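You operate a simulated robot arm through the tools that you are given. There is no shell and no other tool. Be economical: measure what you need, move in short steps, check, and stop when the job is done.

The job below is to be done with a simulated two-armed robot. You get a single attempt, and the scene is never put back.

TASK
Press the flaps of carton 75 shut, then shut the valve.
Fine: knob to the number on the label, valve open, both palm buttons till DONE lights; one stroke.

It is judged by the outcome, as a careful person would: the job done as asked, and still so three seconds after it is handed in. It fails if anything else is knocked over, pushed out of place, dropped, spilled or broken.

THE ROBOT
Two 7-joint arms with three-finger grippers on one trunk, on a base that drives. Base frame: it is fixed to the floor where the robot stands at the start and does not move with it; the origin is under the middle of the robot, x ahead of it, y to its left, z up. Units: mm, degrees, N and s.
The left shoulder is at the start at [74, 126, 1182], the right one opposite. With the tool pointing down near the work surface each hand reaches from about 100 to 480 mm from the robot's upright axis, wherever it stands, measured 20 degrees to its own side. Places, roughly: brake lever [300, 600, 400]; press knob [500, 0, 900]; press plate [700, 400, 1400]; press valve [100, 300, 1100]; roller board [700, 400, 300]. Payload 2.94 kg a hand.
The TCP of each hand is the grasp point between the finger pads, 30 mm short of the fingertips. In the tool frame z runs along the fingers and y along their closing line. Largest opening 128 mm; the body of the gripper starts 93 mm behind the TCP.
Orientation is told as [roll, pitch, yaw] about the base's x, y, z axes, in that order, counted from this pose: with the fingers straight down and closing along the base's y, the tool's x points along the base's -x, its y along +y and its z along -z.

THE INTERFACE
- The arms move only by the tool move_arm. It takes "left_deltas", "right_deltas" or both (then of equal length, played together; a hand with none holds still); each is a list of rows, each an object of numbers (a shift or turn left out is 0, a gripper value left out holds the last): "tx", "ty", "tz": the shift along the tool's x, y, z in cm; "rx", "ry", "rz": the turn, a rotation vector about the tool's x, y, z in degrees; "gripper": the gripper command, from -1 (shut) to 1 (fully open), values between in proportion. In form: [{"tx": .., "ty": .., "tz": .., "rx": .., "ry": .., "rz": .., "gripper": ..}, ...]. A call has 1 to 8 rows; each row is the pose to reach, as a shift and turn from the pose commanded when the call began, along the tool's axes at that moment. A row lasts 0.2 s, in which the tool goes at most 50 mm and 8.6 degrees; a call with a longer step from one row to the next is refused whole, and so is a gripper value outside its range. A pose out of reach is approached as far as the arm can. The call stops where the force on the tool passes 90 N (or 10 N more than at its start, if that is more) or the arm is blocked; 0.2 s more then pass. The fingers move at their own pace and stop on an object; they squeeze with about 38 N. The grip force told is the motor's: it shows also when the fingers shut on nothing. Time passes only in rows, and 0.2 s behind the last, so rows that repeat a pose let the fingers close. The reply holds the time, the measured pose of the TCP, the force on the tool along the base axes, the opening and the grip force, in the units named above and with some noise, with the torque about the TCP (base axes, N m) and any sound that the robot's microphone picked up.
- Cameras (640 x 400 px; columns grow to the right, rows downward): "scene" is now at [163, 67.5, 1345.7]; the picture's right is [0.80, -0.60, 0.00], its down [-0.35, -0.46, -0.82] and it looks along [0.49, 0.65, -0.58] (base axes); focal length 214 px, centre (320, 200). "left" rides on the left gripper at [69, 15, -120] in its tool frame; the picture's right is [-0.21, 0.98, 0.00], its down [-0.82, -0.18, -0.54] and it looks along [-0.53, -0.12, 0.84] (tool axes); focal length 251 px, centre (320, 200). "right" rides on the right gripper at [69, -15, -120] in its tool frame; the picture's right is [0.21, 0.98, 0.00], its down [-0.82, 0.18, -0.54] and it looks along [-0.53, 0.12, 0.84] (tool axes); focal length 251 px, centre (320, 200).
- snapshot(camera): a new picture of that camera. It takes no simulated time.
- slide_trunk(by): slides the trunk up (or, below 0, down) by that many mm; the arms and the scene camera ride with it, the base frame stays. It gives what a move gives, with no picture.
- roll_base(legs): drives the robot by 1 to 6 legs, each [ahead, left, turn to the left] in mm, mm and degrees, along the robot's own axes; the way and the turn of a leg run together, so that a leg with both is an arc; at most 1500 mm and 180 degrees a leg. The arms and the cameras ride along, it lands a little off, and it stops where it bumps. It gives what a move gives.
- pan_tilt(pan, tilt): turns the head with the scene camera to pan (to the left, within 80 degrees either way) and tilt (down, from -29 to 69), counted from straight ahead of the robot. It gives what a move gives.
- pixel_to_xyz(camera, pixels): there is no depth. For up to 12 entries [column, row, z] of the newest picture of that camera ("zoom" is the newest enlarged one), the place [x, y] in the base frame at which the ray of that pixel passes the height z, good to about 3 mm. It takes no simulated time.
- zoom(camera, box): a new picture of the part [left, top, right, bottom] of that camera's present view, enlarged. It takes no simulated time.
- sign_off(): hands the job in; it is judged then, once.

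Go step by step. Measure first, check grasps and placings, and put right what went wrong. The budget is 80 turns and 70 pictures, counting those below and the enlarged ones. Unless the task says otherwise, let go and move clear before handing in, and close with one line.

The tools are called after ">>>" as name(argument=value, ...) on one line, values as JSON. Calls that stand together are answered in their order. move_arm: Moves the arms, as the interface text tells. Its arguments: {"type":"object","properties":{"left_deltas":{"type":"array"},"right_deltas":{"type":"array"}},"required":[]} The other tools are called the same way: slide_trunk (by) slides the trunk up or down; roll_base (legs) drives the base; pan_tilt (pan, tilt) turns the head that bears the scene camera; snapshot (camera) takes a picture; pixel_to_xyz (camera, pixels) gives the place at which the rays of pixels pass given heights; zoom (camera, box) takes an enlarged picture of a part of a camera's view; sign_off () hands the job in.

At the start:

```text
t: 0.0
left_position: [363.0, 326.5, 1179.4]
left_ee_rot: [-0.1, 0.0, 0.0]
left_contact_force: [0.5, 0.0, 0.4]
left_ft_torque: [0.0, -0.01, -0.02]
left_width: 128.0
left_gripper_force: 0.0
right_position: [335.9, -48.7, 1180.8]
right_ee_rot: [0.1, 0.0, -0.1]
right_contact_force: [0.1, 0.5, 0.1]
right_ft_torque: [0.0, -0.03, 0.02]
right_width: 128.1
right_gripper_force: 0.0
trunk travel left (down, up): [-400.0, 147.0]
robot x, y, heading: [1.4, -1.2, 0.1]
head pan, tilt: [20.1, 34.5]
```

scene: 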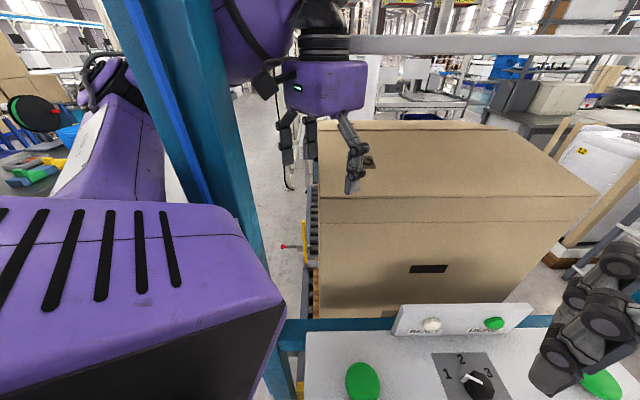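
right: 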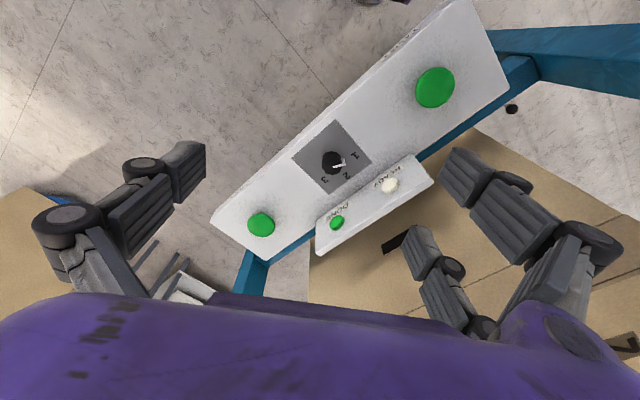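
left: 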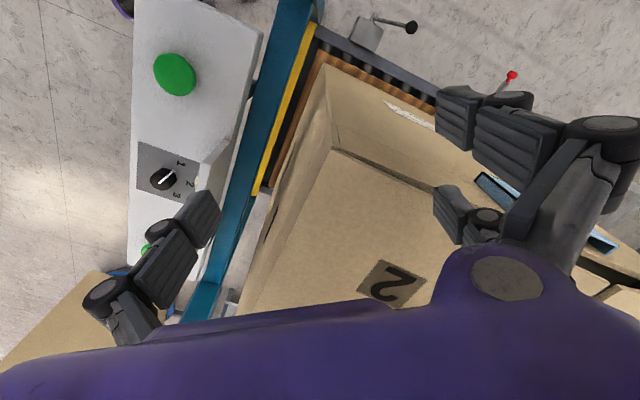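

The pictures show a press panel with a knob (1/2/3), two green buttons and READY/DONE lamps, plus a carton whose top carries a "2" (left camera, 390,283). I'll look closer at the labels, the knob and the valve before I touch anything.

>>> zoom(camera="left", box=[330, 0, 640, 310])

>>> zoom(camera="scene", box=[240, 230, 640, 400])

>>> zoom(camera="right", box=[200, 60, 500, 270])

>>> pan_tilt(pan=60, tilt=30)

```text
1.29 times, centred on (485, 155) of left
```

zoom: 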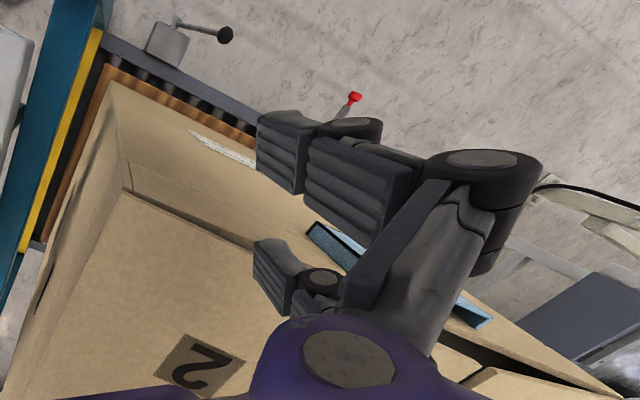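

```text
1.60 times, centred on (440, 315) of scene
```

zoom: 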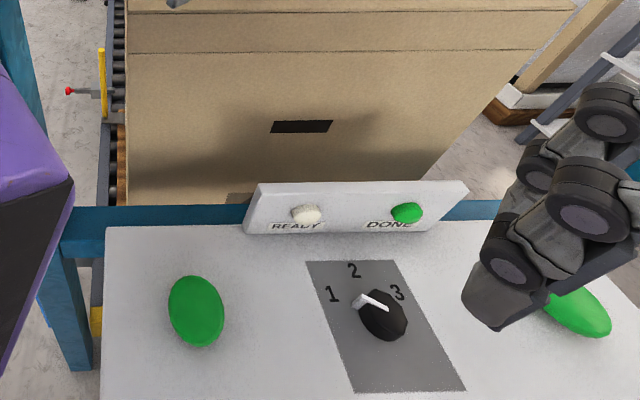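

```text
1.90 times, centred on (350, 165) of right
```

zoom: 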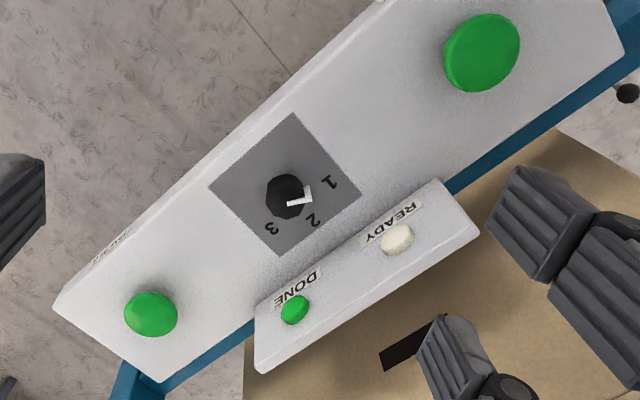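

```text
t: 1.1
left_position: [362.4, 327.3, 1179.3]
left_ee_rot: [0.0, -0.1, 0.0]
left_contact_force: [0.4, 1.0, 1.2]
left_ft_torque: [-0.01, 0.0, -0.01]
left_width: 128.1
left_gripper_force: 0.0
right_position: [335.0, -47.9, 1180.0]
right_ee_rot: [0.0, 0.0, 0.1]
right_contact_force: [14.5, 8.5, -4.9]
right_ft_torque: [-1.46, 1.97, -0.6]
right_width: 128.0
right_gripper_force: 0.1
trunk travel left (down, up): [-400.0, 147.0]
robot x, y, heading: [-3.6, 2.9, -0.1]
head pan, tilt: [60.0, 30.0]
```

The knob (right zoom 285,197) seems to point at 1, and the brake lever and a red-tipped stop show on the far side. I'll take a picture with the head panned left.

>>> snapshot(camera="scene")

>>> snapshot(camera="right")

```text
63 pictures are left
```

scene: 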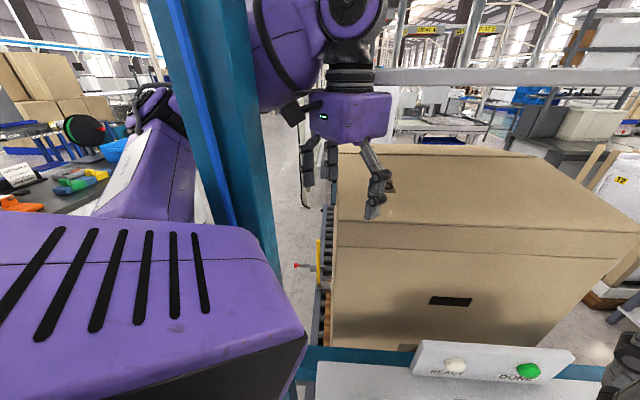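

```text
62 pictures are left
```

right: 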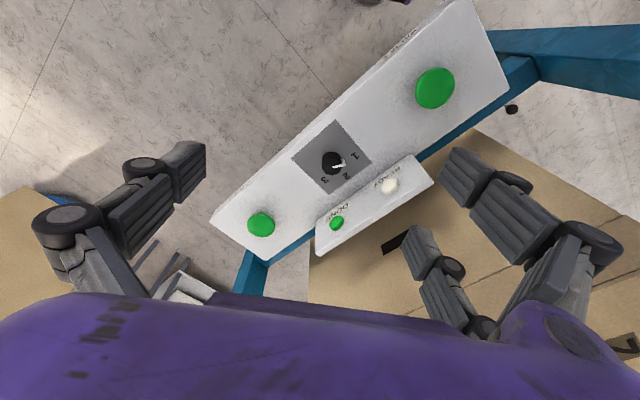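

The picture turned less than the pan figure suggested, so I'll measure the panel's features with both cameras to get its geometry.

>>> pixel_to_xyz(camera="right", pixels=[[332, 162, 900], [434, 87, 900], [261, 224, 900], [389, 186, 930], [337, 223, 930], [211, 219, 880], [510, 80, 880], [332, 162, 930], [434, 87, 930], [261, 224, 930], [511, 109, 400]])

>>> pixel_to_xyz(camera="left", pixels=[[163, 179, 900], [174, 74, 900], [163, 179, 930], [174, 74, 930], [390, 283, 900], [390, 283, 800], [334, 150, 900], [334, 150, 800], [411, 27, 400], [512, 75, 400], [366, 35, 400], [257, 190, 400]])

>>> pixel_to_xyz(camera="scene", pixels=[[454, 365, 930], [528, 370, 930], [335, 248, 900], [335, 248, 800], [390, 187, 900], [390, 187, 800], [296, 265, 400]])

```text
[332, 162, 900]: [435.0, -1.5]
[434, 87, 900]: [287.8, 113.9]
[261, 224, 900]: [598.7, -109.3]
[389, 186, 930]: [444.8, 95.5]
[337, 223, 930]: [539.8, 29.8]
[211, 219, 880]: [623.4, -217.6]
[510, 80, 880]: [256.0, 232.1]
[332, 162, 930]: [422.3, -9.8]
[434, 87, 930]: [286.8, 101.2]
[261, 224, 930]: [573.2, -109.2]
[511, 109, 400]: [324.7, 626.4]
```

```text
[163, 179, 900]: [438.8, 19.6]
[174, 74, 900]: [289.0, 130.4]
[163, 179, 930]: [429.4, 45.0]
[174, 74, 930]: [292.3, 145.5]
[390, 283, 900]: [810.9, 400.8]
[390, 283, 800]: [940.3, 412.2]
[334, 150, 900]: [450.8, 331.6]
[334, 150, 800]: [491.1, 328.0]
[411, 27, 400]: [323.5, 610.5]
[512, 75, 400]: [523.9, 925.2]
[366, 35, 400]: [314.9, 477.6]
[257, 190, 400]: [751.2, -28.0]
```

```text
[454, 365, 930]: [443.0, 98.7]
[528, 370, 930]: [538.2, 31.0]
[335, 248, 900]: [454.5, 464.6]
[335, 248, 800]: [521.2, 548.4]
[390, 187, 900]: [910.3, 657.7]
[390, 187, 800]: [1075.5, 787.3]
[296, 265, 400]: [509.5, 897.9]
```

The two cameras agree on the knob at about (444, 4, 881) and the buttons at about (288, 121, 882) and (614, -109, 882), so the panel is turned about 35° clockwise. The left arm looks close to the teal post (200,100), so I'll check that and the carton label.

>>> zoom(camera="scene", box=[0, 0, 420, 260])

>>> pan_tilt(pan=78, tilt=0)

>>> snapshot(camera="scene")

>>> pan_tilt(pan=35, tilt=-5)

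>>> snapshot(camera="scene")

```text
1.52 times, centred on (210, 130) of scene
```

zoom: 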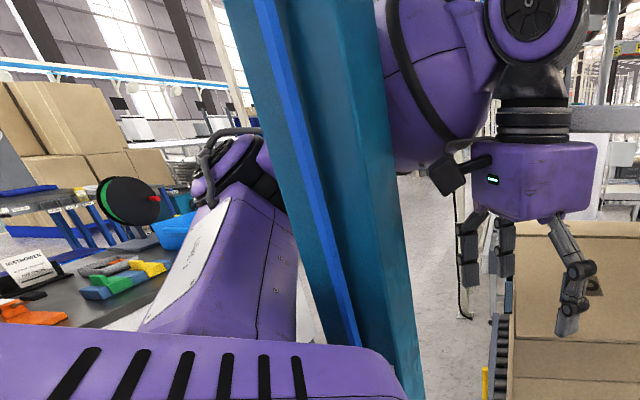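

```text
t: 2.0
left_position: [362.3, 327.6, 1179.9]
left_ee_rot: [0.0, 0.0, 0.0]
left_contact_force: [-0.1, 0.4, -0.5]
left_ft_torque: [0.02, -0.02, 0.0]
left_width: 128.2
left_gripper_force: 0.1
right_position: [335.2, -48.2, 1180.6]
right_ee_rot: [0.1, 0.0, -0.2]
right_contact_force: [0.6, -0.7, -0.4]
right_ft_torque: [0.01, 0.03, 0.04]
right_width: 128.0
right_gripper_force: 0.0
trunk travel left (down, up): [-400.0, 147.0]
robot x, y, heading: [0.4, 4.3, 0.1]
head pan, tilt: [78.0, 0.0]
```

```text
60 pictures are left
```

scene: 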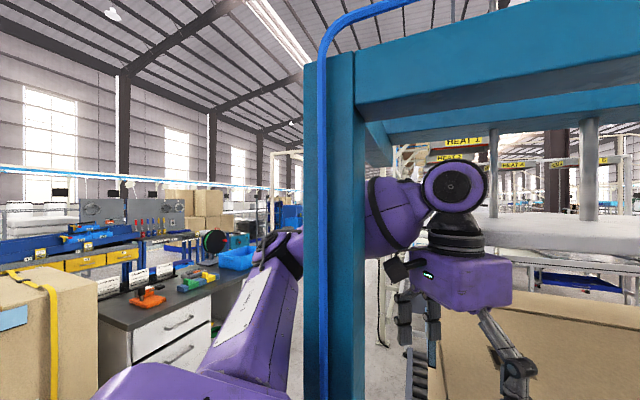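

```text
t: 3.1
left_position: [361.7, 328.6, 1179.8]
left_ee_rot: [0.0, 0.0, 0.0]
left_contact_force: [0.7, 0.4, 0.4]
left_ft_torque: [0.01, 0.01, -0.02]
left_width: 128.3
left_gripper_force: 0.0
right_position: [335.6, -48.2, 1181.1]
right_ee_rot: [0.1, 0.0, -0.1]
right_contact_force: [-1.5, 0.3, 0.8]
right_ft_torque: [-0.01, 0.0, 0.02]
right_width: 128.0
right_gripper_force: 0.1
trunk travel left (down, up): [-400.0, 147.0]
robot x, y, heading: [-0.6, 0.7, -0.1]
head pan, tilt: [35.0, -5.0]
```

```text
59 pictures are left
```

scene: 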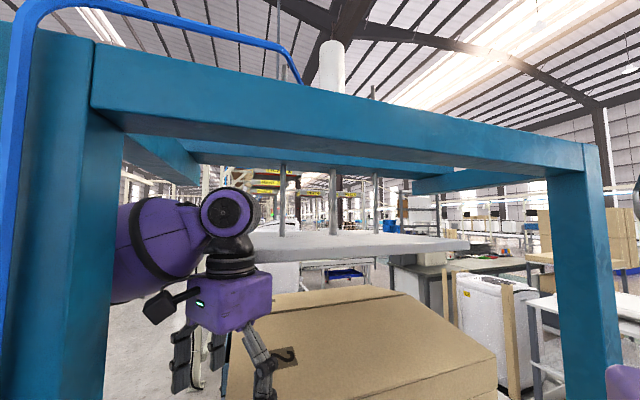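

The left forearm passes behind the front-left post into the press, with the hand under the plate. It has to come out sideways along the press's left direction, about (-0.82, 0.58). First I'll check the floor on that side.

>>> pan_tilt(pan=80, tilt=45)

>>> snapshot(camera="scene")

```text
t: 4.3
left_position: [362.0, 326.8, 1178.8]
left_ee_rot: [-0.1, 0.0, 0.0]
left_contact_force: [-0.4, -0.4, 0.0]
left_ft_torque: [-0.03, -0.02, 0.03]
left_width: 127.9
left_gripper_force: 0.2
right_position: [330.0, -52.4, 1170.7]
right_ee_rot: [-1.6, 0.8, 0.5]
right_contact_force: [-16.4, 46.3, -146.3]
right_ft_torque: [-11.93, -8.17, -1.21]
right_width: 127.8
right_gripper_force: 0.0
trunk travel left (down, up): [-400.0, 147.0]
robot x, y, heading: [-1.5, 1.2, 0.0]
head pan, tilt: [80.0, 45.0]
```

```text
58 pictures are left
```

scene: 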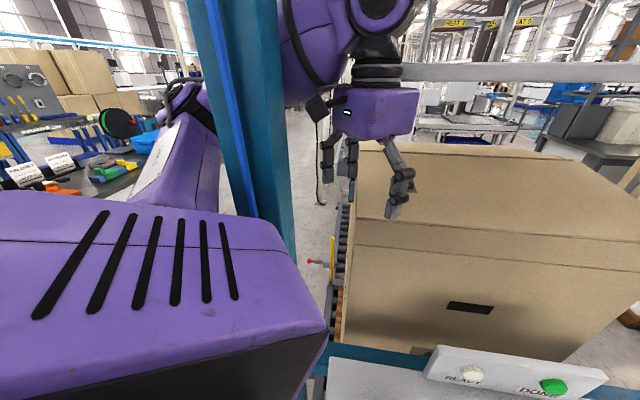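

The right hand reads -146 N in z and has sagged 10 mm. That seems to come with the head turning, so the head may be touching the right arm. I'll turn the head back and check.

>>> pan_tilt(pan=50, tilt=20)

>>> snapshot(camera="right")

>>> snapshot(camera="scene")

```text
t: 5.2
left_position: [361.5, 327.5, 1180.3]
left_ee_rot: [0.1, 0.0, 0.0]
left_contact_force: [0.5, -0.2, -0.1]
left_ft_torque: [-0.01, 0.0, -0.01]
left_width: 128.1
left_gripper_force: 0.1
right_position: [335.1, -47.5, 1183.5]
right_ee_rot: [0.6, -0.1, -0.3]
right_contact_force: [0.3, 0.1, 0.1]
right_ft_torque: [0.0, 0.0, 0.02]
right_width: 128.1
right_gripper_force: 0.1
trunk travel left (down, up): [-400.0, 147.0]
robot x, y, heading: [-1.0, 4.3, 0.0]
head pan, tilt: [50.0, 20.0]
```

```text
57 pictures are left
```

right: 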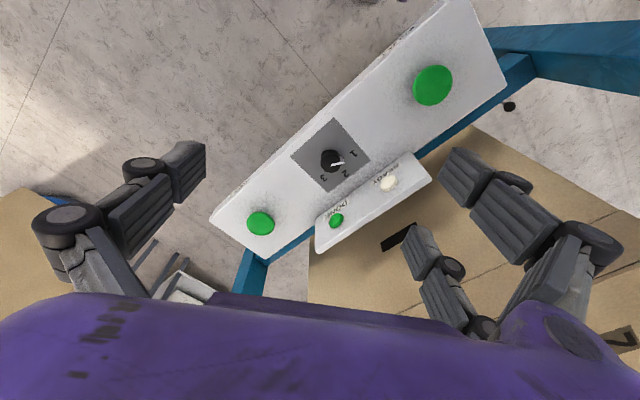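

```text
56 pictures are left
```

scene: 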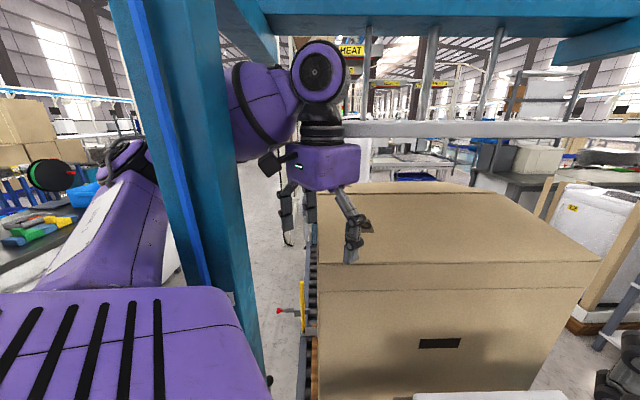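

The right hand is free again (0 N), so it was the head pressing on it. I'll avoid a big pan with a steep tilt. Now I'll back the robot along the press's left direction to pull the left arm out from behind the post, half way first.

>>> roll_base(legs=[[-123, 86, 0]])

>>> snapshot(camera="scene")

```text
t: 6.5
left_position: [285.1, 384.6, 1180.2]
left_ee_rot: [-0.4, -0.5, 1.3]
left_contact_force: [-0.6, 0.1, 0.3]
left_ft_torque: [-0.03, 0.05, -0.01]
left_width: 127.8
left_gripper_force: 0.0
right_position: [256.1, 10.4, 1181.9]
right_ee_rot: [0.4, -0.1, -0.5]
right_contact_force: [-0.4, 0.2, -0.2]
right_ft_torque: [0.0, -0.01, 0.02]
right_width: 128.0
right_gripper_force: 0.0
trunk travel left (down, up): [-400.0, 147.0]
robot x, y, heading: [-80.4, 55.6, 0.0]
head pan, tilt: [50.0, 20.0]
stopped in leg 1: the force on the tool passed its limit at 130 N (the readings are from after the stop); the commanded pose is now the measured one
```

```text
55 pictures are left
```

scene: 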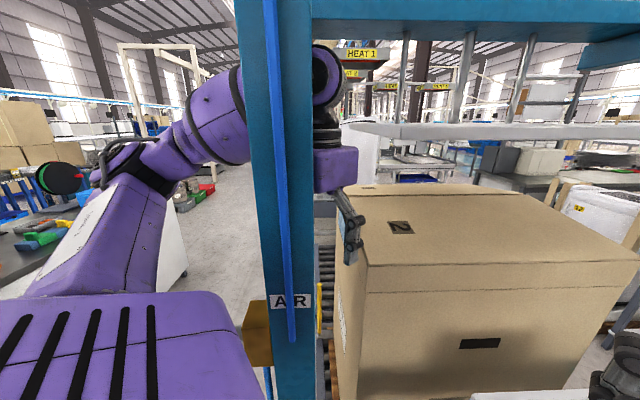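

The arm touched the post (130 N) after 100 mm; the wrist (325,80) is right against it. I'll move the left hand deeper, away from the post along (0.58, 0.82), before going on.

>>> move_arm(left_deltas=[{"tx": -1.2, "ty": 1.6}, {"tx": -2.3, "ty": 3.3}, {"tx": -3.5, "ty": 4.9}, {"tx": -4.6, "ty": 6.5}])

>>> snapshot(camera="scene")

>>> snapshot(camera="left")

```text
t: 7.5
left_position: [331.9, 451.4, 1180.1]
left_ee_rot: [-0.4, -0.6, 1.3]
left_contact_force: [0.3, -0.3, -0.1]
left_ft_torque: [0.0, 0.02, -0.01]
left_width: 127.9
left_gripper_force: 0.1
right_position: [256.7, 9.0, 1181.6]
right_ee_rot: [0.4, 0.0, -0.5]
right_contact_force: [0.3, 0.3, 0.1]
right_ft_torque: [-0.04, -0.01, -0.02]
right_width: 128.2
right_gripper_force: 0.0
trunk travel left (down, up): [-400.0, 147.0]
robot x, y, heading: [-79.8, 56.8, -0.0]
head pan, tilt: [50.0, 20.0]
```

```text
54 pictures are left
```

scene: 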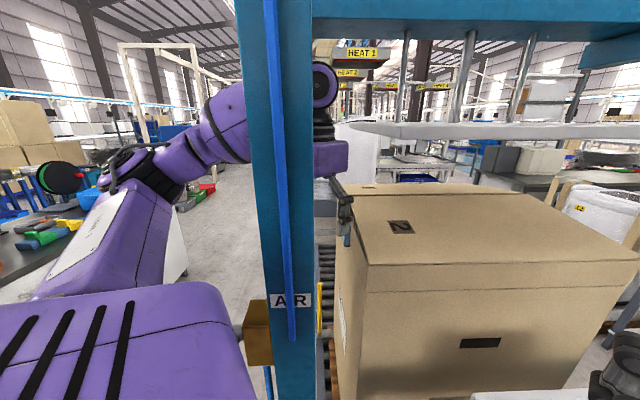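

```text
53 pictures are left
```

left: 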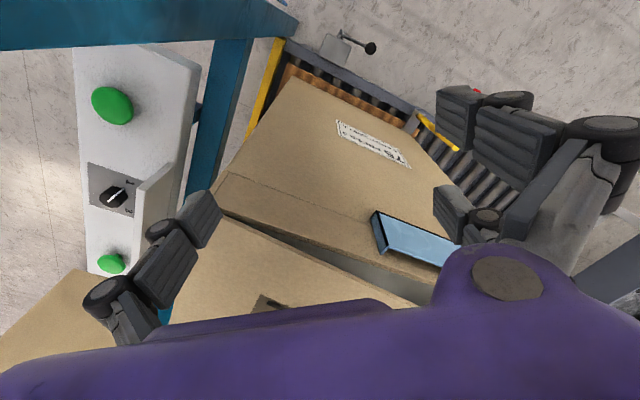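

The left camera shows a label on the carton's side (375,145) and a blue flat object near its top edge (415,237). I'll enlarge both.

>>> zoom(camera="left", box=[320, 110, 430, 180])

>>> zoom(camera="left", box=[230, 190, 480, 320])

>>> zoom(camera="scene", box=[310, 170, 440, 270])

```text
5.71 times, centred on (375, 145) of left
```

zoom: 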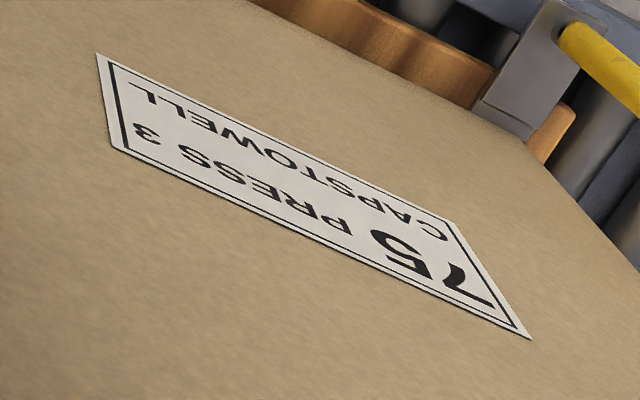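

```text
2.56 times, centred on (355, 255) of left
```

zoom: 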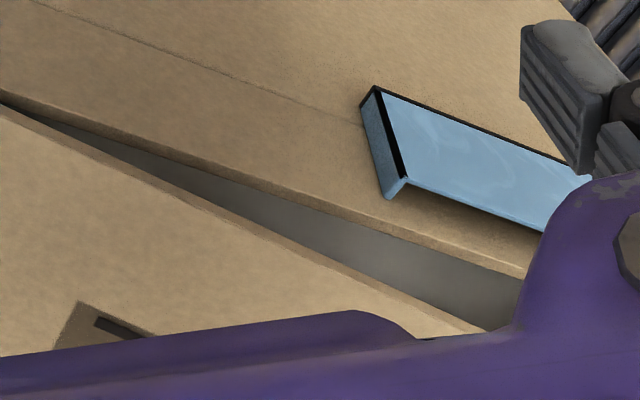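

```text
4.00 times, centred on (375, 220) of scene
```

zoom: 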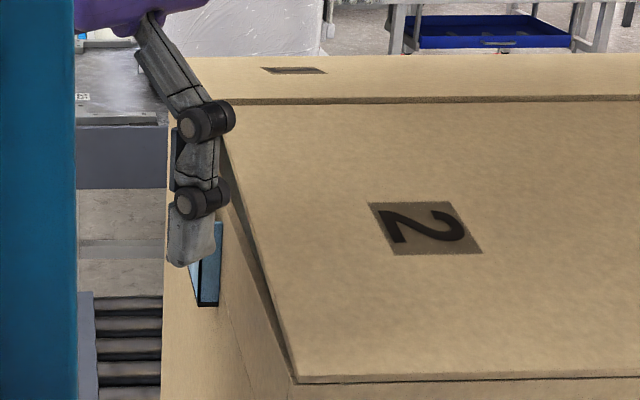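

The label reads "75 / PRESS 3 / CAPSTOWELL", so the knob goes to 3; the stencilled 2 on top is only the carton's print. A blue object sits at the carton's left rim, so I'll measure the carton height before moving on.

>>> pixel_to_xyz(camera="scene", pixels=[[402, 227, 800], [402, 227, 900], [402, 227, 1000], [368, 265, 900], [368, 265, 1000], [363, 242, 900], [363, 242, 1000], [255, 300, 1100], [290, 300, 1100]])

>>> pixel_to_xyz(camera="left", pixels=[[262, 302, 800], [262, 302, 900], [262, 302, 1000], [222, 213, 900], [222, 213, 1000], [380, 250, 900], [380, 250, 1000], [375, 212, 900], [375, 212, 1000]])

```text
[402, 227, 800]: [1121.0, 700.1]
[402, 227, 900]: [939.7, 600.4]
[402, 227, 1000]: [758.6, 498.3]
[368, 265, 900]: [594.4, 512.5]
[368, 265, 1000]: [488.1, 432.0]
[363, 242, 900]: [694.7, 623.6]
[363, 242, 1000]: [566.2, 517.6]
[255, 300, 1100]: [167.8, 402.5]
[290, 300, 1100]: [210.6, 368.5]
```

```text
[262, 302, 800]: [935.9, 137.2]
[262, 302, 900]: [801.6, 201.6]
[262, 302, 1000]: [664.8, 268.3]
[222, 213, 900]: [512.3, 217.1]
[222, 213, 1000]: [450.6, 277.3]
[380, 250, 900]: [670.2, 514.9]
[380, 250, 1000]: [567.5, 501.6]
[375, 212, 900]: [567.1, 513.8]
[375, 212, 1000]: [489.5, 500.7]
```

The carton's top is at about z 1105 and the hand is already outside its left wall. I'll keep driving left with the arm in this deeper position.

>>> roll_base(legs=[[-204, 144, 0]])

>>> snapshot(camera="scene")

```text
t: 9.4
left_position: [128.4, 591.6, 1180.3]
left_ee_rot: [-0.2, -0.7, 1.2]
left_contact_force: [0.2, -0.6, 0.5]
left_ft_torque: [0.04, -0.04, -0.04]
left_width: 128.0
left_gripper_force: 0.2
right_position: [53.5, 153.3, 1181.1]
right_ee_rot: [0.4, 0.0, -0.5]
right_contact_force: [0.0, 0.5, -0.1]
right_ft_torque: [0.02, -0.02, 0.03]
right_width: 127.9
right_gripper_force: 0.0
trunk travel left (down, up): [-400.0, 147.0]
robot x, y, heading: [-284.9, 200.4, -0.2]
head pan, tilt: [50.0, 20.0]
```

```text
49 pictures are left
```

scene: 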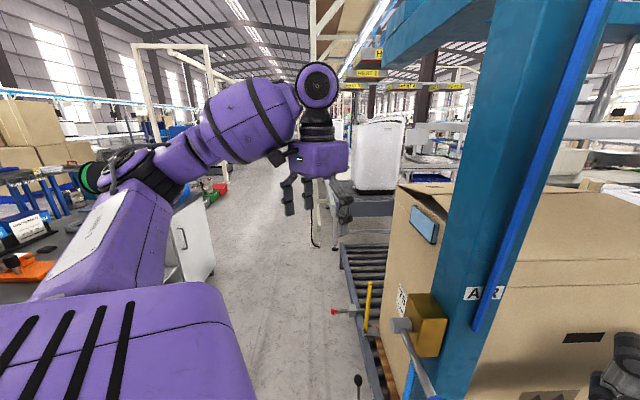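

The left arm is out and clear of the post. I'll zoom in on the valve (415,330), the blue thing (424,224) and the roller area.

>>> zoom(camera="scene", box=[320, 160, 520, 285])

>>> zoom(camera="scene", box=[320, 270, 530, 400])

>>> snapshot(camera="left")

```text
3.20 times, centred on (420, 222) of scene
```

zoom: 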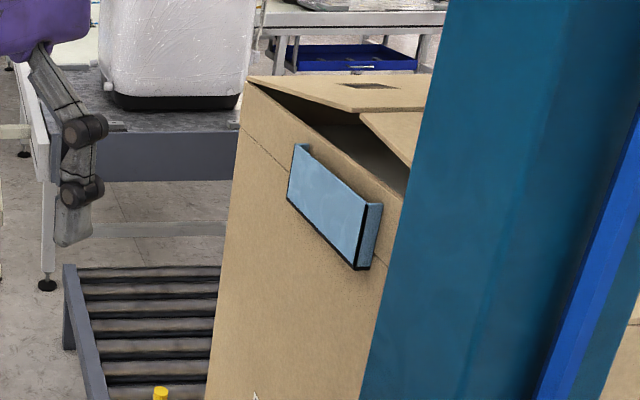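

```text
3.05 times, centred on (425, 335) of scene
```

zoom: 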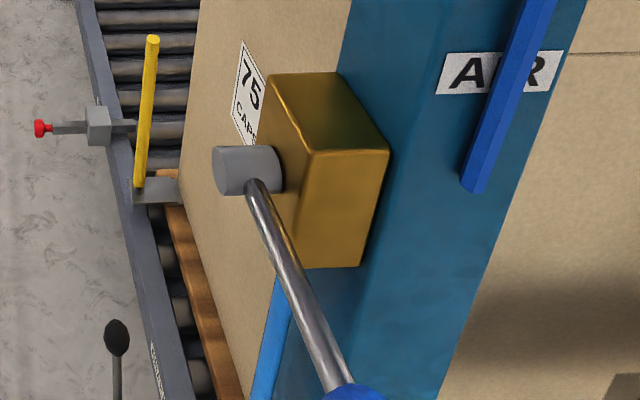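

```text
46 pictures are left
```

left: 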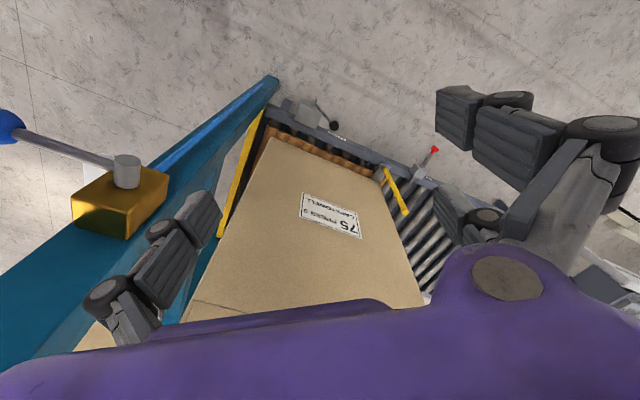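

The pipe below the valve runs vertically and the lever (ball at 435,395) lies crosswise to it, so the valve is shut now. I'll look at the brake lever's marking and then view the valve handle fully.

>>> zoom(camera="left", box=[240, 70, 460, 210])

>>> pan_tilt(pan=30, tilt=35)

>>> snapshot(camera="scene")

```text
2.86 times, centred on (350, 140) of left
```

zoom: 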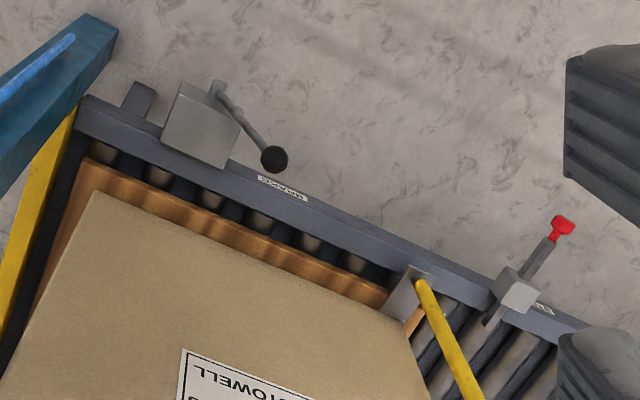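

```text
t: 10.2
left_position: [128.6, 592.0, 1179.8]
left_ee_rot: [-0.3, -0.6, 1.3]
left_contact_force: [-0.1, 0.3, 0.1]
left_ft_torque: [-0.05, -0.02, -0.01]
left_width: 127.9
left_gripper_force: 0.0
right_position: [55.2, 148.4, 1175.8]
right_ee_rot: [0.0, 0.8, -1.4]
right_contact_force: [0.3, 0.4, -0.5]
right_ft_torque: [-0.02, 0.01, -0.02]
right_width: 128.2
right_gripper_force: 0.1
trunk travel left (down, up): [-400.0, 147.0]
robot x, y, heading: [-279.5, 201.7, 0.0]
head pan, tilt: [30.0, 35.0]
```

```text
44 pictures are left
```

scene: 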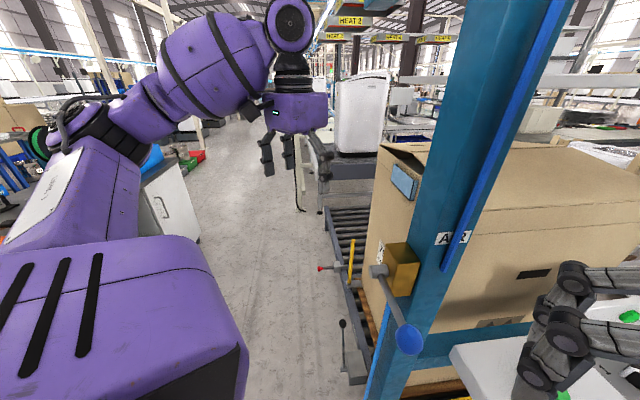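

The right hand brushed the head again, so I'll move it before any more tilting. First I'll read the small plates on the roller rail (left camera about 339,136 and 430,178).

>>> zoom(camera="left", box=[275, 90, 365, 150])

>>> zoom(camera="left", box=[370, 140, 450, 190])

>>> pixel_to_xyz(camera="scene", pixels=[[378, 270, 1100], [378, 270, 1050], [410, 340, 1100], [410, 340, 1050], [410, 340, 1000], [403, 268, 1100], [440, 239, 1150], [343, 322, 400], [410, 340, 950]])

>>> pixel_to_xyz(camera="left", pixels=[[125, 165, 1100], [125, 165, 1050], [8, 127, 1100], [8, 127, 1050], [8, 127, 1000], [8, 127, 950], [320, 205, 400], [334, 126, 400], [310, 108, 400]])

```text
6.67 times, centred on (320, 120) of left
```

zoom: 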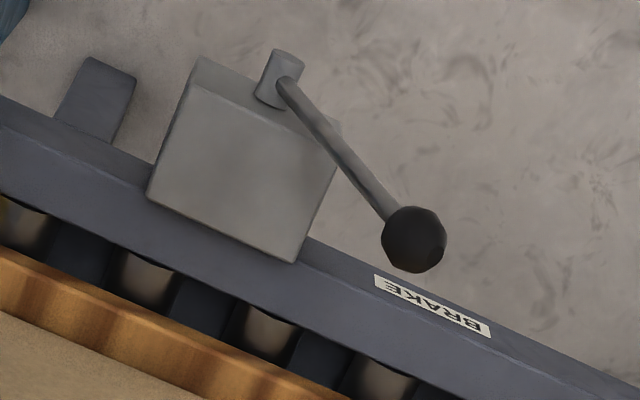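

```text
8.00 times, centred on (410, 165) of left
```

zoom: 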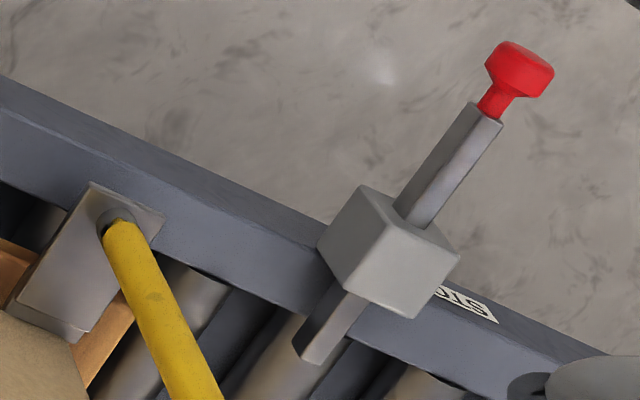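

```text
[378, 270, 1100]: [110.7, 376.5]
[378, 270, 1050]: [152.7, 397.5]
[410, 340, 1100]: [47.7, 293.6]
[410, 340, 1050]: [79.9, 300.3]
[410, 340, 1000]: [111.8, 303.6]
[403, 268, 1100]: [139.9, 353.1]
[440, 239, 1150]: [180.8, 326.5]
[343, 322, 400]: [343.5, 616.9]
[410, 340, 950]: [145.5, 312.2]
```

```text
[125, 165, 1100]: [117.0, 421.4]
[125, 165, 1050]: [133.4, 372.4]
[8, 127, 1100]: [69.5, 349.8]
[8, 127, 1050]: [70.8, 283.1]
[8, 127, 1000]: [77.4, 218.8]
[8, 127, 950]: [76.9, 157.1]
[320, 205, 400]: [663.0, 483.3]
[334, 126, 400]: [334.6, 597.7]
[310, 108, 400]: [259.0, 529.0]
```

The lever runs from the hub at about (131,390,1070) to its ball at about (72,297,1060), horizontal and pointing at the operator, across the pipe: shut. From this stand the left hand can reach it. I'll tuck the right hand down away from the head and bring the left hand, shut, over the lever.

>>> move_arm(left_deltas=[{"tx": 0, "ty": -4.5, "tz": -2, "gripper": -1}, {"tx": 0.8, "ty": -9, "tz": -2}, {"tx": 1.5, "ty": -13.5, "tz": -2}, {"tx": 2.3, "ty": -18, "tz": -2}, {"tx": 3.1, "ty": -22.5, "tz": -2}, {"tx": 4, "ty": -27.2, "tz": -2}], right_deltas=[{"tz": 4}, {"tx": 1, "tz": 8}, {"tx": 2, "tz": 12}, {"tx": 3, "tz": 16}, {"tx": 4, "tz": 20}, {"tx": 5, "tz": 20}])

>>> snapshot(camera="scene")

>>> snapshot(camera="left")

```text
t: 11.6
left_position: [93.3, 315.9, 1199.7]
left_ee_rot: [-0.2, -0.7, 1.1]
left_contact_force: [-0.4, -0.5, 0.2]
left_ft_torque: [0.09, -0.03, 0.0]
left_width: 0.1
left_gripper_force: 3.1
right_position: [27.1, 129.2, 992.7]
right_ee_rot: [0.6, -0.1, -0.5]
right_contact_force: [0.2, -0.8, 0.3]
right_ft_torque: [0.07, -0.02, 0.01]
right_width: 127.9
right_gripper_force: 0.1
right hand out of reach, approached as far as the arm can: row 3, 4, 5, 6
trunk travel left (down, up): [-400.0, 147.0]
robot x, y, heading: [-282.2, 203.3, -0.2]
head pan, tilt: [30.0, 35.0]
```

```text
41 pictures are left
```

scene: 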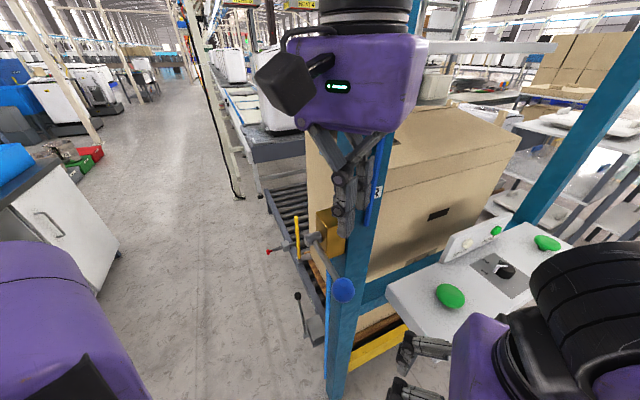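

```text
40 pictures are left
```

left: 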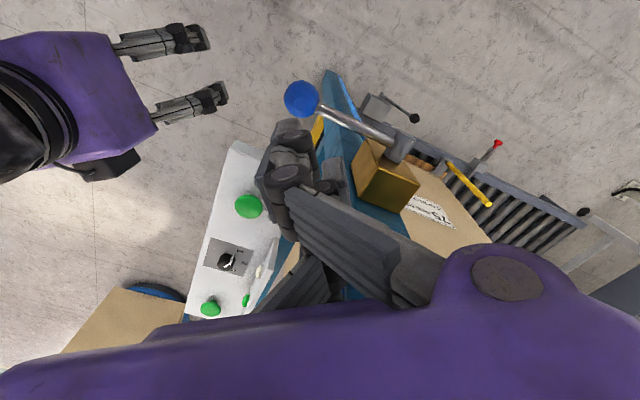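

The head now has a free view: ball at scene (343,291), hub at (315,240). I'll measure the ball and hub from both cameras again.

>>> pixel_to_xyz(camera="scene", pixels=[[343, 290, 1040], [343, 290, 1080], [313, 239, 1060], [313, 239, 1090], [332, 262, 1060]])

>>> pixel_to_xyz(camera="left", pixels=[[301, 98, 1040], [301, 98, 1080], [402, 147, 1060], [402, 147, 1090], [355, 122, 1060]])

```text
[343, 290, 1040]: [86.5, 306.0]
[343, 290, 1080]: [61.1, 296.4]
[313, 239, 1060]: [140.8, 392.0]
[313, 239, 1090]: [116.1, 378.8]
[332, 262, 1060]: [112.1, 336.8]
```

```text
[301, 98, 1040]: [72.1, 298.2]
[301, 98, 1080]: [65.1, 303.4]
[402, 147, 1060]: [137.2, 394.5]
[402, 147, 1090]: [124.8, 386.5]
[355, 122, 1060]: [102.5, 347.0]
```

Both cameras put the ball at (68,300,1068) and the hub at (135,391,1065). I'll tilt the left fingers 40° toward the press so they can sweep the lever without hitting the hub, then settle just above the lever.

>>> move_arm(left_deltas=[{"tx": 0.3, "ty": -0.1, "rx": -6.5, "ry": -4.6}, {"tx": 0.6, "ty": -0.3, "rx": -13, "ry": -9.2}, {"tx": 0.9, "ty": -0.4, "rx": -19.6, "ry": -13.8}, {"tx": 1.2, "ty": -0.5, "rx": -26.2, "ry": -18.4}, {"tx": 1.5, "ty": -0.6, "rx": -32.7, "ry": -23}, {"tx": 1.5, "ty": -0.6, "tz": 3.5, "rx": -32.7, "ry": -23}, {"tx": 1.5, "ty": -0.6, "tz": 6.9, "rx": -32.7, "ry": -23}])

>>> snapshot(camera="scene")

>>> snapshot(camera="left")

```text
t: 13.2
left_position: [85.9, 374.7, 1152.2]
left_ee_rot: [34.3, -22.3, -5.4]
left_contact_force: [0.1, 0.0, -0.4]
left_ft_torque: [0.0, -0.02, 0.0]
left_width: 0.0
left_gripper_force: 2.8
left hand out of reach, approached as far as the arm can: row 3, 4, 5, 6, 7
right_position: [29.7, 130.6, 993.7]
right_ee_rot: [0.4, 0.0, -0.5]
right_contact_force: [-1.2, -0.4, 0.2]
right_ft_torque: [-0.01, 0.06, 0.01]
right_width: 128.1
right_gripper_force: 0.0
trunk travel left (down, up): [-400.0, 147.0]
robot x, y, heading: [-283.9, 201.4, -0.2]
head pan, tilt: [30.0, 35.0]
```

```text
39 pictures are left
```

scene: 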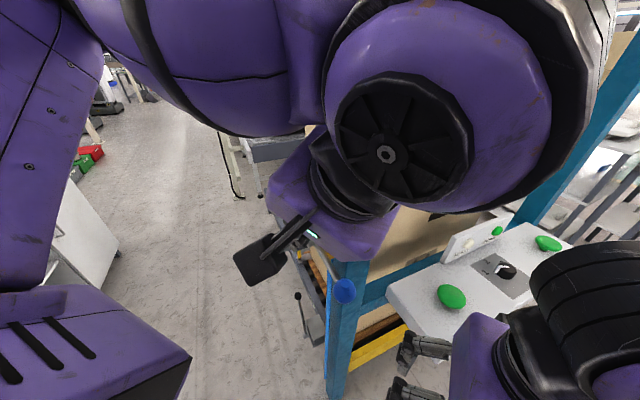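

```text
38 pictures are left
```

left: 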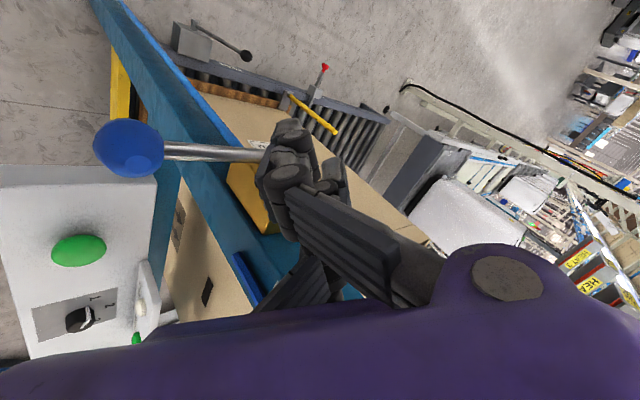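

The tilted pose was too close to the body, and the hand stopped at (86,375,1152). I'll back the base by (-30,-75) to bring the lever within comfortable reach.

>>> roll_base(legs=[[-30, -75, 0]])

>>> snapshot(camera="left")

```text
t: 14.5
left_position: [56.1, 299.1, 1153.4]
left_ee_rot: [34.1, -22.3, -5.5]
left_contact_force: [0.3, -0.8, 0.3]
left_ft_torque: [-0.01, -0.02, 0.0]
left_width: 0.1
left_gripper_force: 3.0
right_position: [-0.4, 55.5, 993.8]
right_ee_rot: [0.5, 0.0, -0.6]
right_contact_force: [-0.7, 0.3, -0.3]
right_ft_torque: [-0.08, 0.03, 0.04]
right_width: 127.8
right_gripper_force: 0.0
trunk travel left (down, up): [-400.0, 147.0]
robot x, y, heading: [-312.8, 124.0, -0.2]
head pan, tilt: [30.0, 35.0]
```

```text
37 pictures are left
```

left: 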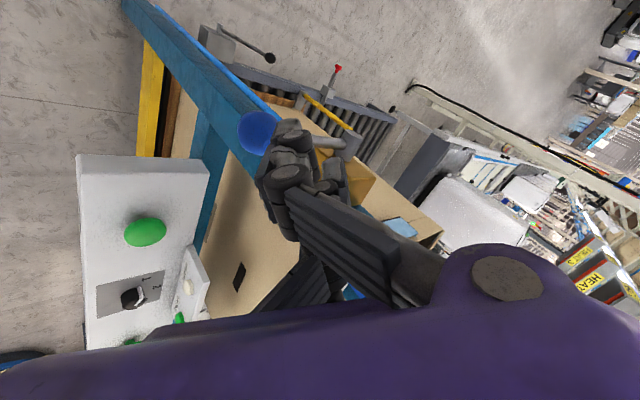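

The fingers are now above the ball. Before fine motion I'll send one row with no shift to see where the commanded pose is.

>>> move_arm(left_deltas=[{"tz": 0}])

```text
t: 14.9
left_position: [56.2, 301.3, 1152.9]
left_ee_rot: [34.1, -22.4, -5.5]
left_contact_force: [0.7, 0.5, 0.4]
left_ft_torque: [-0.01, -0.01, -0.05]
left_width: 0.0
left_gripper_force: 2.9
right_position: [0.6, 57.1, 993.8]
right_ee_rot: [0.4, 0.0, -0.7]
right_contact_force: [-0.6, 0.3, -0.7]
right_ft_torque: [-0.02, 0.02, -0.04]
right_width: 127.9
right_gripper_force: 0.0
trunk travel left (down, up): [-400.0, 147.0]
robot x, y, heading: [-314.3, 127.1, -0.2]
head pan, tilt: [30.0, 35.0]
```

The commanded pose matches the measured one. Now I'll move over the lever's outer third and press it gently down about 20 mm to test which way it turns.

>>> move_arm(left_deltas=[{"tx": -1.1, "ty": -0.64, "tz": 2.97}, {"tx": -0.3, "ty": -1.8, "tz": 4.5}, {"tx": 0.0, "ty": -2.22, "tz": 5.27}, {"tx": 0.78, "ty": -3.32, "tz": 6.87}])

>>> snapshot(camera="left")

```text
t: 15.9
left_position: [72.3, 320.7, 1083.1]
left_ee_rot: [34.5, -22.3, -5.4]
left_contact_force: [-28.4, 29.3, 31.7]
left_ft_torque: [0.21, 0.6, -0.66]
left_width: 5.9
left_gripper_force: 12.9
left hand out of reach, approached as far as the arm can: row 4
right_position: [-6.5, 59.8, 995.9]
right_ee_rot: [0.3, -0.2, -0.4]
right_contact_force: [0.3, -0.1, 0.3]
right_ft_torque: [-0.06, 0.0, -0.02]
right_width: 128.1
right_gripper_force: 0.0
trunk travel left (down, up): [-400.0, 147.0]
robot x, y, heading: [-318.2, 125.0, -0.2]
head pan, tilt: [30.0, 35.0]
```

```text
36 pictures are left
```

left: 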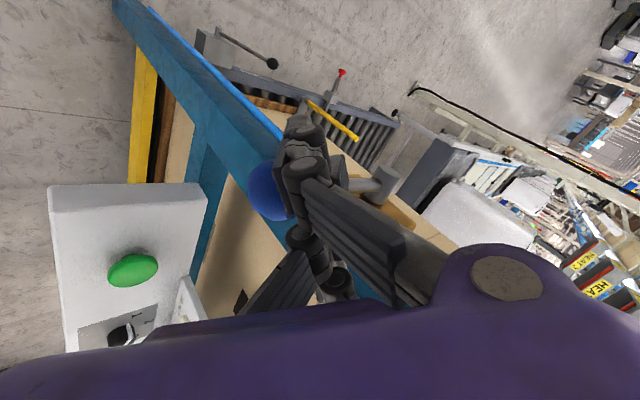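

The finger slid onto the lever's left side: 52 N, mostly sideways. This stance is too cramped, so I'll back off. I'd rather face the press squarely, heading about 55°, and grip the ball with the fingers level.

>>> move_arm(left_deltas=[{"tz": -3}, {"tz": -6}, {"tz": -9}, {"tx": -1.7, "ty": 2.5, "tz": -12}])

>>> snapshot(camera="left")

```text
t: 16.9
left_position: [48.2, 291.0, 1198.3]
left_ee_rot: [33.9, -22.5, -5.3]
left_contact_force: [-0.3, -0.8, -0.4]
left_ft_torque: [0.0, -0.01, -0.03]
left_width: 0.0
left_gripper_force: 3.1
left hand out of reach, approached as far as the arm can: row 1, 2, 3, 4
right_position: [-2.6, 55.4, 993.9]
right_ee_rot: [0.4, 0.0, -0.6]
right_contact_force: [-0.7, 0.0, 0.7]
right_ft_torque: [0.02, -0.09, 0.03]
right_width: 127.9
right_gripper_force: 0.0
trunk travel left (down, up): [-400.0, 147.0]
robot x, y, heading: [-319.9, 123.8, -0.2]
head pan, tilt: [30.0, 35.0]
```

```text
35 pictures are left
```

left: 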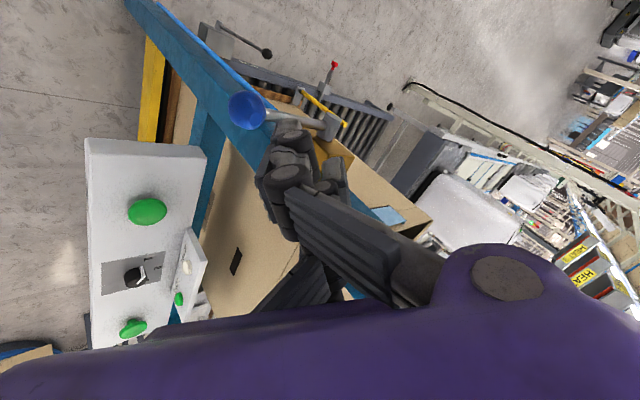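

The left hand is free. I'll back the base along -p and turn 55° left to face the press.

>>> roll_base(legs=[[-69, -98, 0], [0, 0, 55]])

>>> pan_tilt(pan=-30, tilt=30)

>>> snapshot(camera="scene")

```text
t: 20.9
left_position: [-315.6, 423.6, 1198.3]
left_ee_rot: [33.9, -22.4, 50.6]
left_contact_force: [-0.3, -0.2, -0.3]
left_ft_torque: [-0.03, -0.03, 0.03]
left_width: 0.0
left_gripper_force: 3.1
right_position: [-147.4, 250.0, 993.2]
right_ee_rot: [0.5, 0.1, 55.5]
right_contact_force: [0.3, 0.4, 0.3]
right_ft_torque: [0.01, 0.02, -0.02]
right_width: 127.8
right_gripper_force: 0.1
trunk travel left (down, up): [-400.0, 147.0]
robot x, y, heading: [-380.2, 30.6, 55.9]
head pan, tilt: [30.0, 35.0]
```

```text
t: 22.2
left_position: [-315.9, 423.7, 1198.4]
left_ee_rot: [33.7, -22.3, 51.1]
left_contact_force: [-1.2, -0.3, -0.3]
left_ft_torque: [0.0, -0.01, -0.02]
left_width: 0.1
left_gripper_force: 3.2
right_position: [-148.0, 250.6, 992.8]
right_ee_rot: [0.4, 0.0, 55.4]
right_contact_force: [-0.4, 0.3, -0.9]
right_ft_torque: [0.03, 0.01, 0.02]
right_width: 128.1
right_gripper_force: 0.1
trunk travel left (down, up): [-400.0, 147.0]
robot x, y, heading: [-384.0, 31.9, 56.0]
head pan, tilt: [-30.0, 30.0]
```

```text
34 pictures are left
```

scene: 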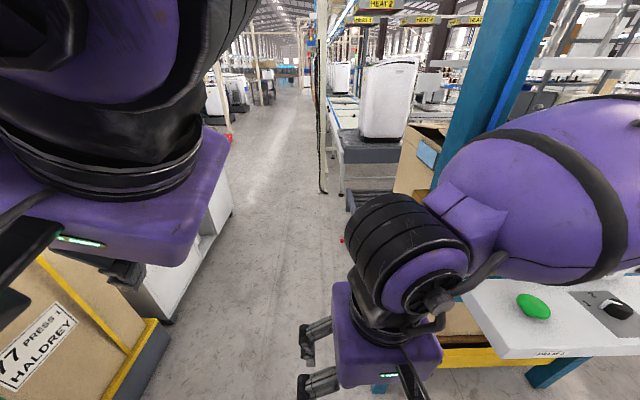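

Facing the press now. There is a second carton on my left, "77 PRESS 1", to be left alone. I'll drive 360 mm right along the press front to bring the valve ahead of the left arm.

>>> roll_base(legs=[[0, -360, -1]])

>>> snapshot(camera="scene")

```text
t: 25.9
left_position: [-17.3, 220.4, 1198.1]
left_ee_rot: [33.8, -22.4, 50.1]
left_contact_force: [0.2, 0.3, 0.2]
left_ft_torque: [0.03, -0.01, 0.0]
left_width: 0.0
left_gripper_force: 3.3
right_position: [149.8, 44.1, 994.0]
right_ee_rot: [0.5, 0.0, 54.8]
right_contact_force: [0.4, 0.2, 0.1]
right_ft_torque: [0.02, -0.04, 0.0]
right_width: 127.8
right_gripper_force: 0.0
trunk travel left (down, up): [-400.0, 147.0]
robot x, y, heading: [-88.1, -173.9, 55.1]
head pan, tilt: [-30.0, 30.0]
```

```text
33 pictures are left
```

scene: 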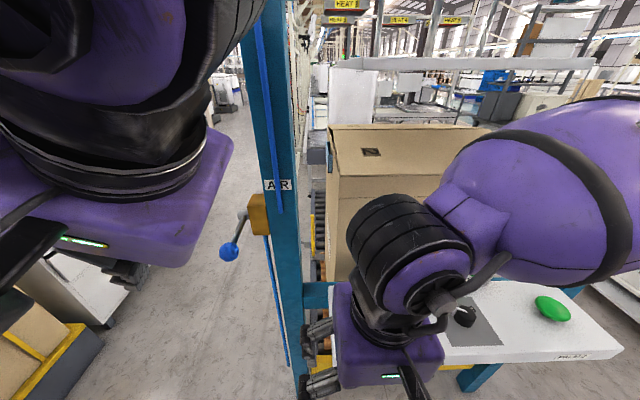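

The valve is now visible at hub (245,215), ball (229,253). I'll check whether my push turned it at all.

>>> pixel_to_xyz(camera="scene", pixels=[[229, 253, 1040], [229, 253, 1068], [229, 253, 1000], [242, 216, 1066], [258, 215, 1066]])

>>> zoom(camera="scene", box=[200, 160, 320, 280])

```text
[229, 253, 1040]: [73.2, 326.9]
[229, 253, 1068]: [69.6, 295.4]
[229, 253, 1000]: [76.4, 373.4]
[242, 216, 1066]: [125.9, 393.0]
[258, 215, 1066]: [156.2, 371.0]
```

```text
3.33 times, centred on (260, 220) of scene
```

zoom: 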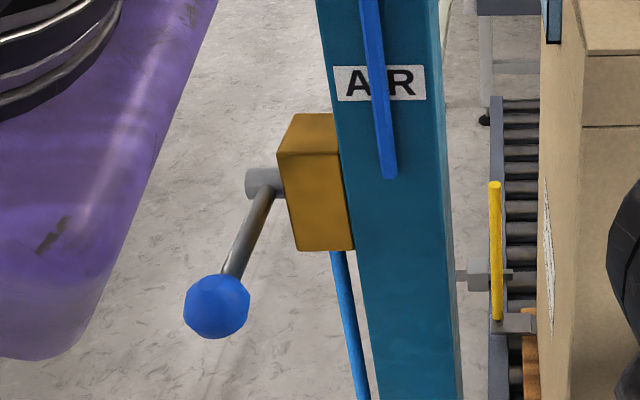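

The ball is where it was, at (70,295,1068), so the lever hasn't moved. I'll straighten the left hand back to pointing down, then pitch the fingers forward toward the press.

>>> move_arm(left_deltas=[{"rx": 6.5, "ry": 4.6}, {"rx": 13, "ry": 9.2}, {"rx": 19.6, "ry": 13.8}, {"rx": 26.2, "ry": 18.4}, {"rx": 32.7, "ry": 23, "gripper": 0.2}])

>>> move_arm(left_deltas=[{"ry": -7.5}, {"ry": -15}, {"ry": -22.5}, {"ry": -30}, {"ry": -37.5}, {"ry": -45}, {"ry": -52.5}, {"ry": -60}])

>>> snapshot(camera="left")

>>> snapshot(camera="scene")

```text
t: 27.1
left_position: [-16.0, 221.1, 1197.3]
left_ee_rot: [-0.8, -0.5, 56.7]
left_contact_force: [0.5, -0.6, -0.7]
left_ft_torque: [-0.04, -0.02, -0.02]
left_width: 25.2
left_gripper_force: 0.0
right_position: [149.5, 44.4, 992.0]
right_ee_rot: [0.4, 0.0, 54.8]
right_contact_force: [0.3, -0.2, -0.2]
right_ft_torque: [-0.02, -0.03, -0.03]
right_width: 128.1
right_gripper_force: 0.1
trunk travel left (down, up): [-400.0, 147.0]
robot x, y, heading: [-88.7, -175.2, 55.2]
head pan, tilt: [-30.0, 30.0]
```

```text
t: 28.9
left_position: [8.1, 264.4, 1300.7]
left_ee_rot: [-4.0, -57.3, 61.4]
left_contact_force: [1.7, 1.0, -0.6]
left_ft_torque: [0.0, 0.05, 0.04]
left_width: 76.5
left_gripper_force: 0.0
left hand out of reach, approached as far as the arm can: row 5, 6, 7, 8
right_position: [152.7, 45.0, 993.7]
right_ee_rot: [0.5, 0.1, 54.6]
right_contact_force: [0.8, 0.3, -0.7]
right_ft_torque: [-0.03, 0.04, -0.01]
right_width: 127.8
right_gripper_force: 0.1
trunk travel left (down, up): [-400.0, 147.0]
robot x, y, heading: [-85.5, -172.9, 55.1]
head pan, tilt: [-30.0, 30.0]
```

```text
31 pictures are left
```

left: 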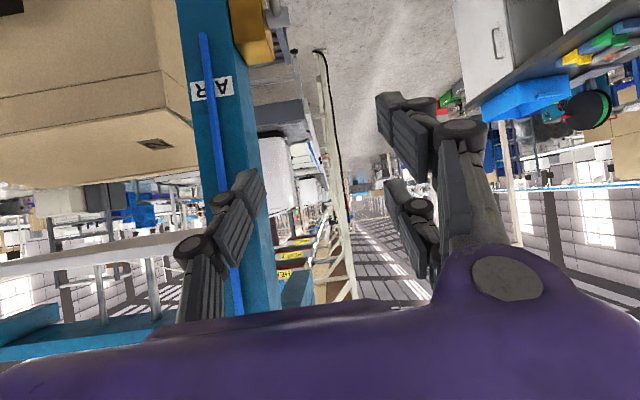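

```text
30 pictures are left
```

scene: 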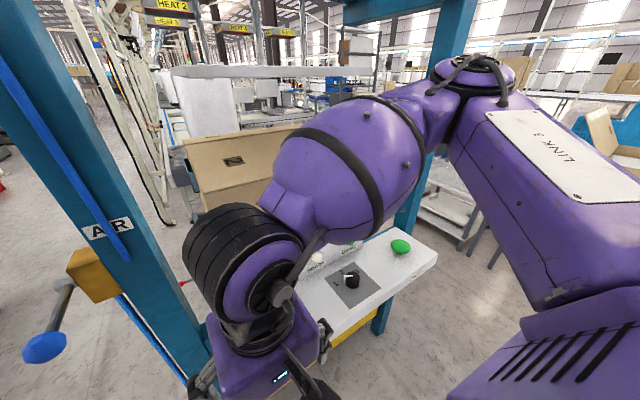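

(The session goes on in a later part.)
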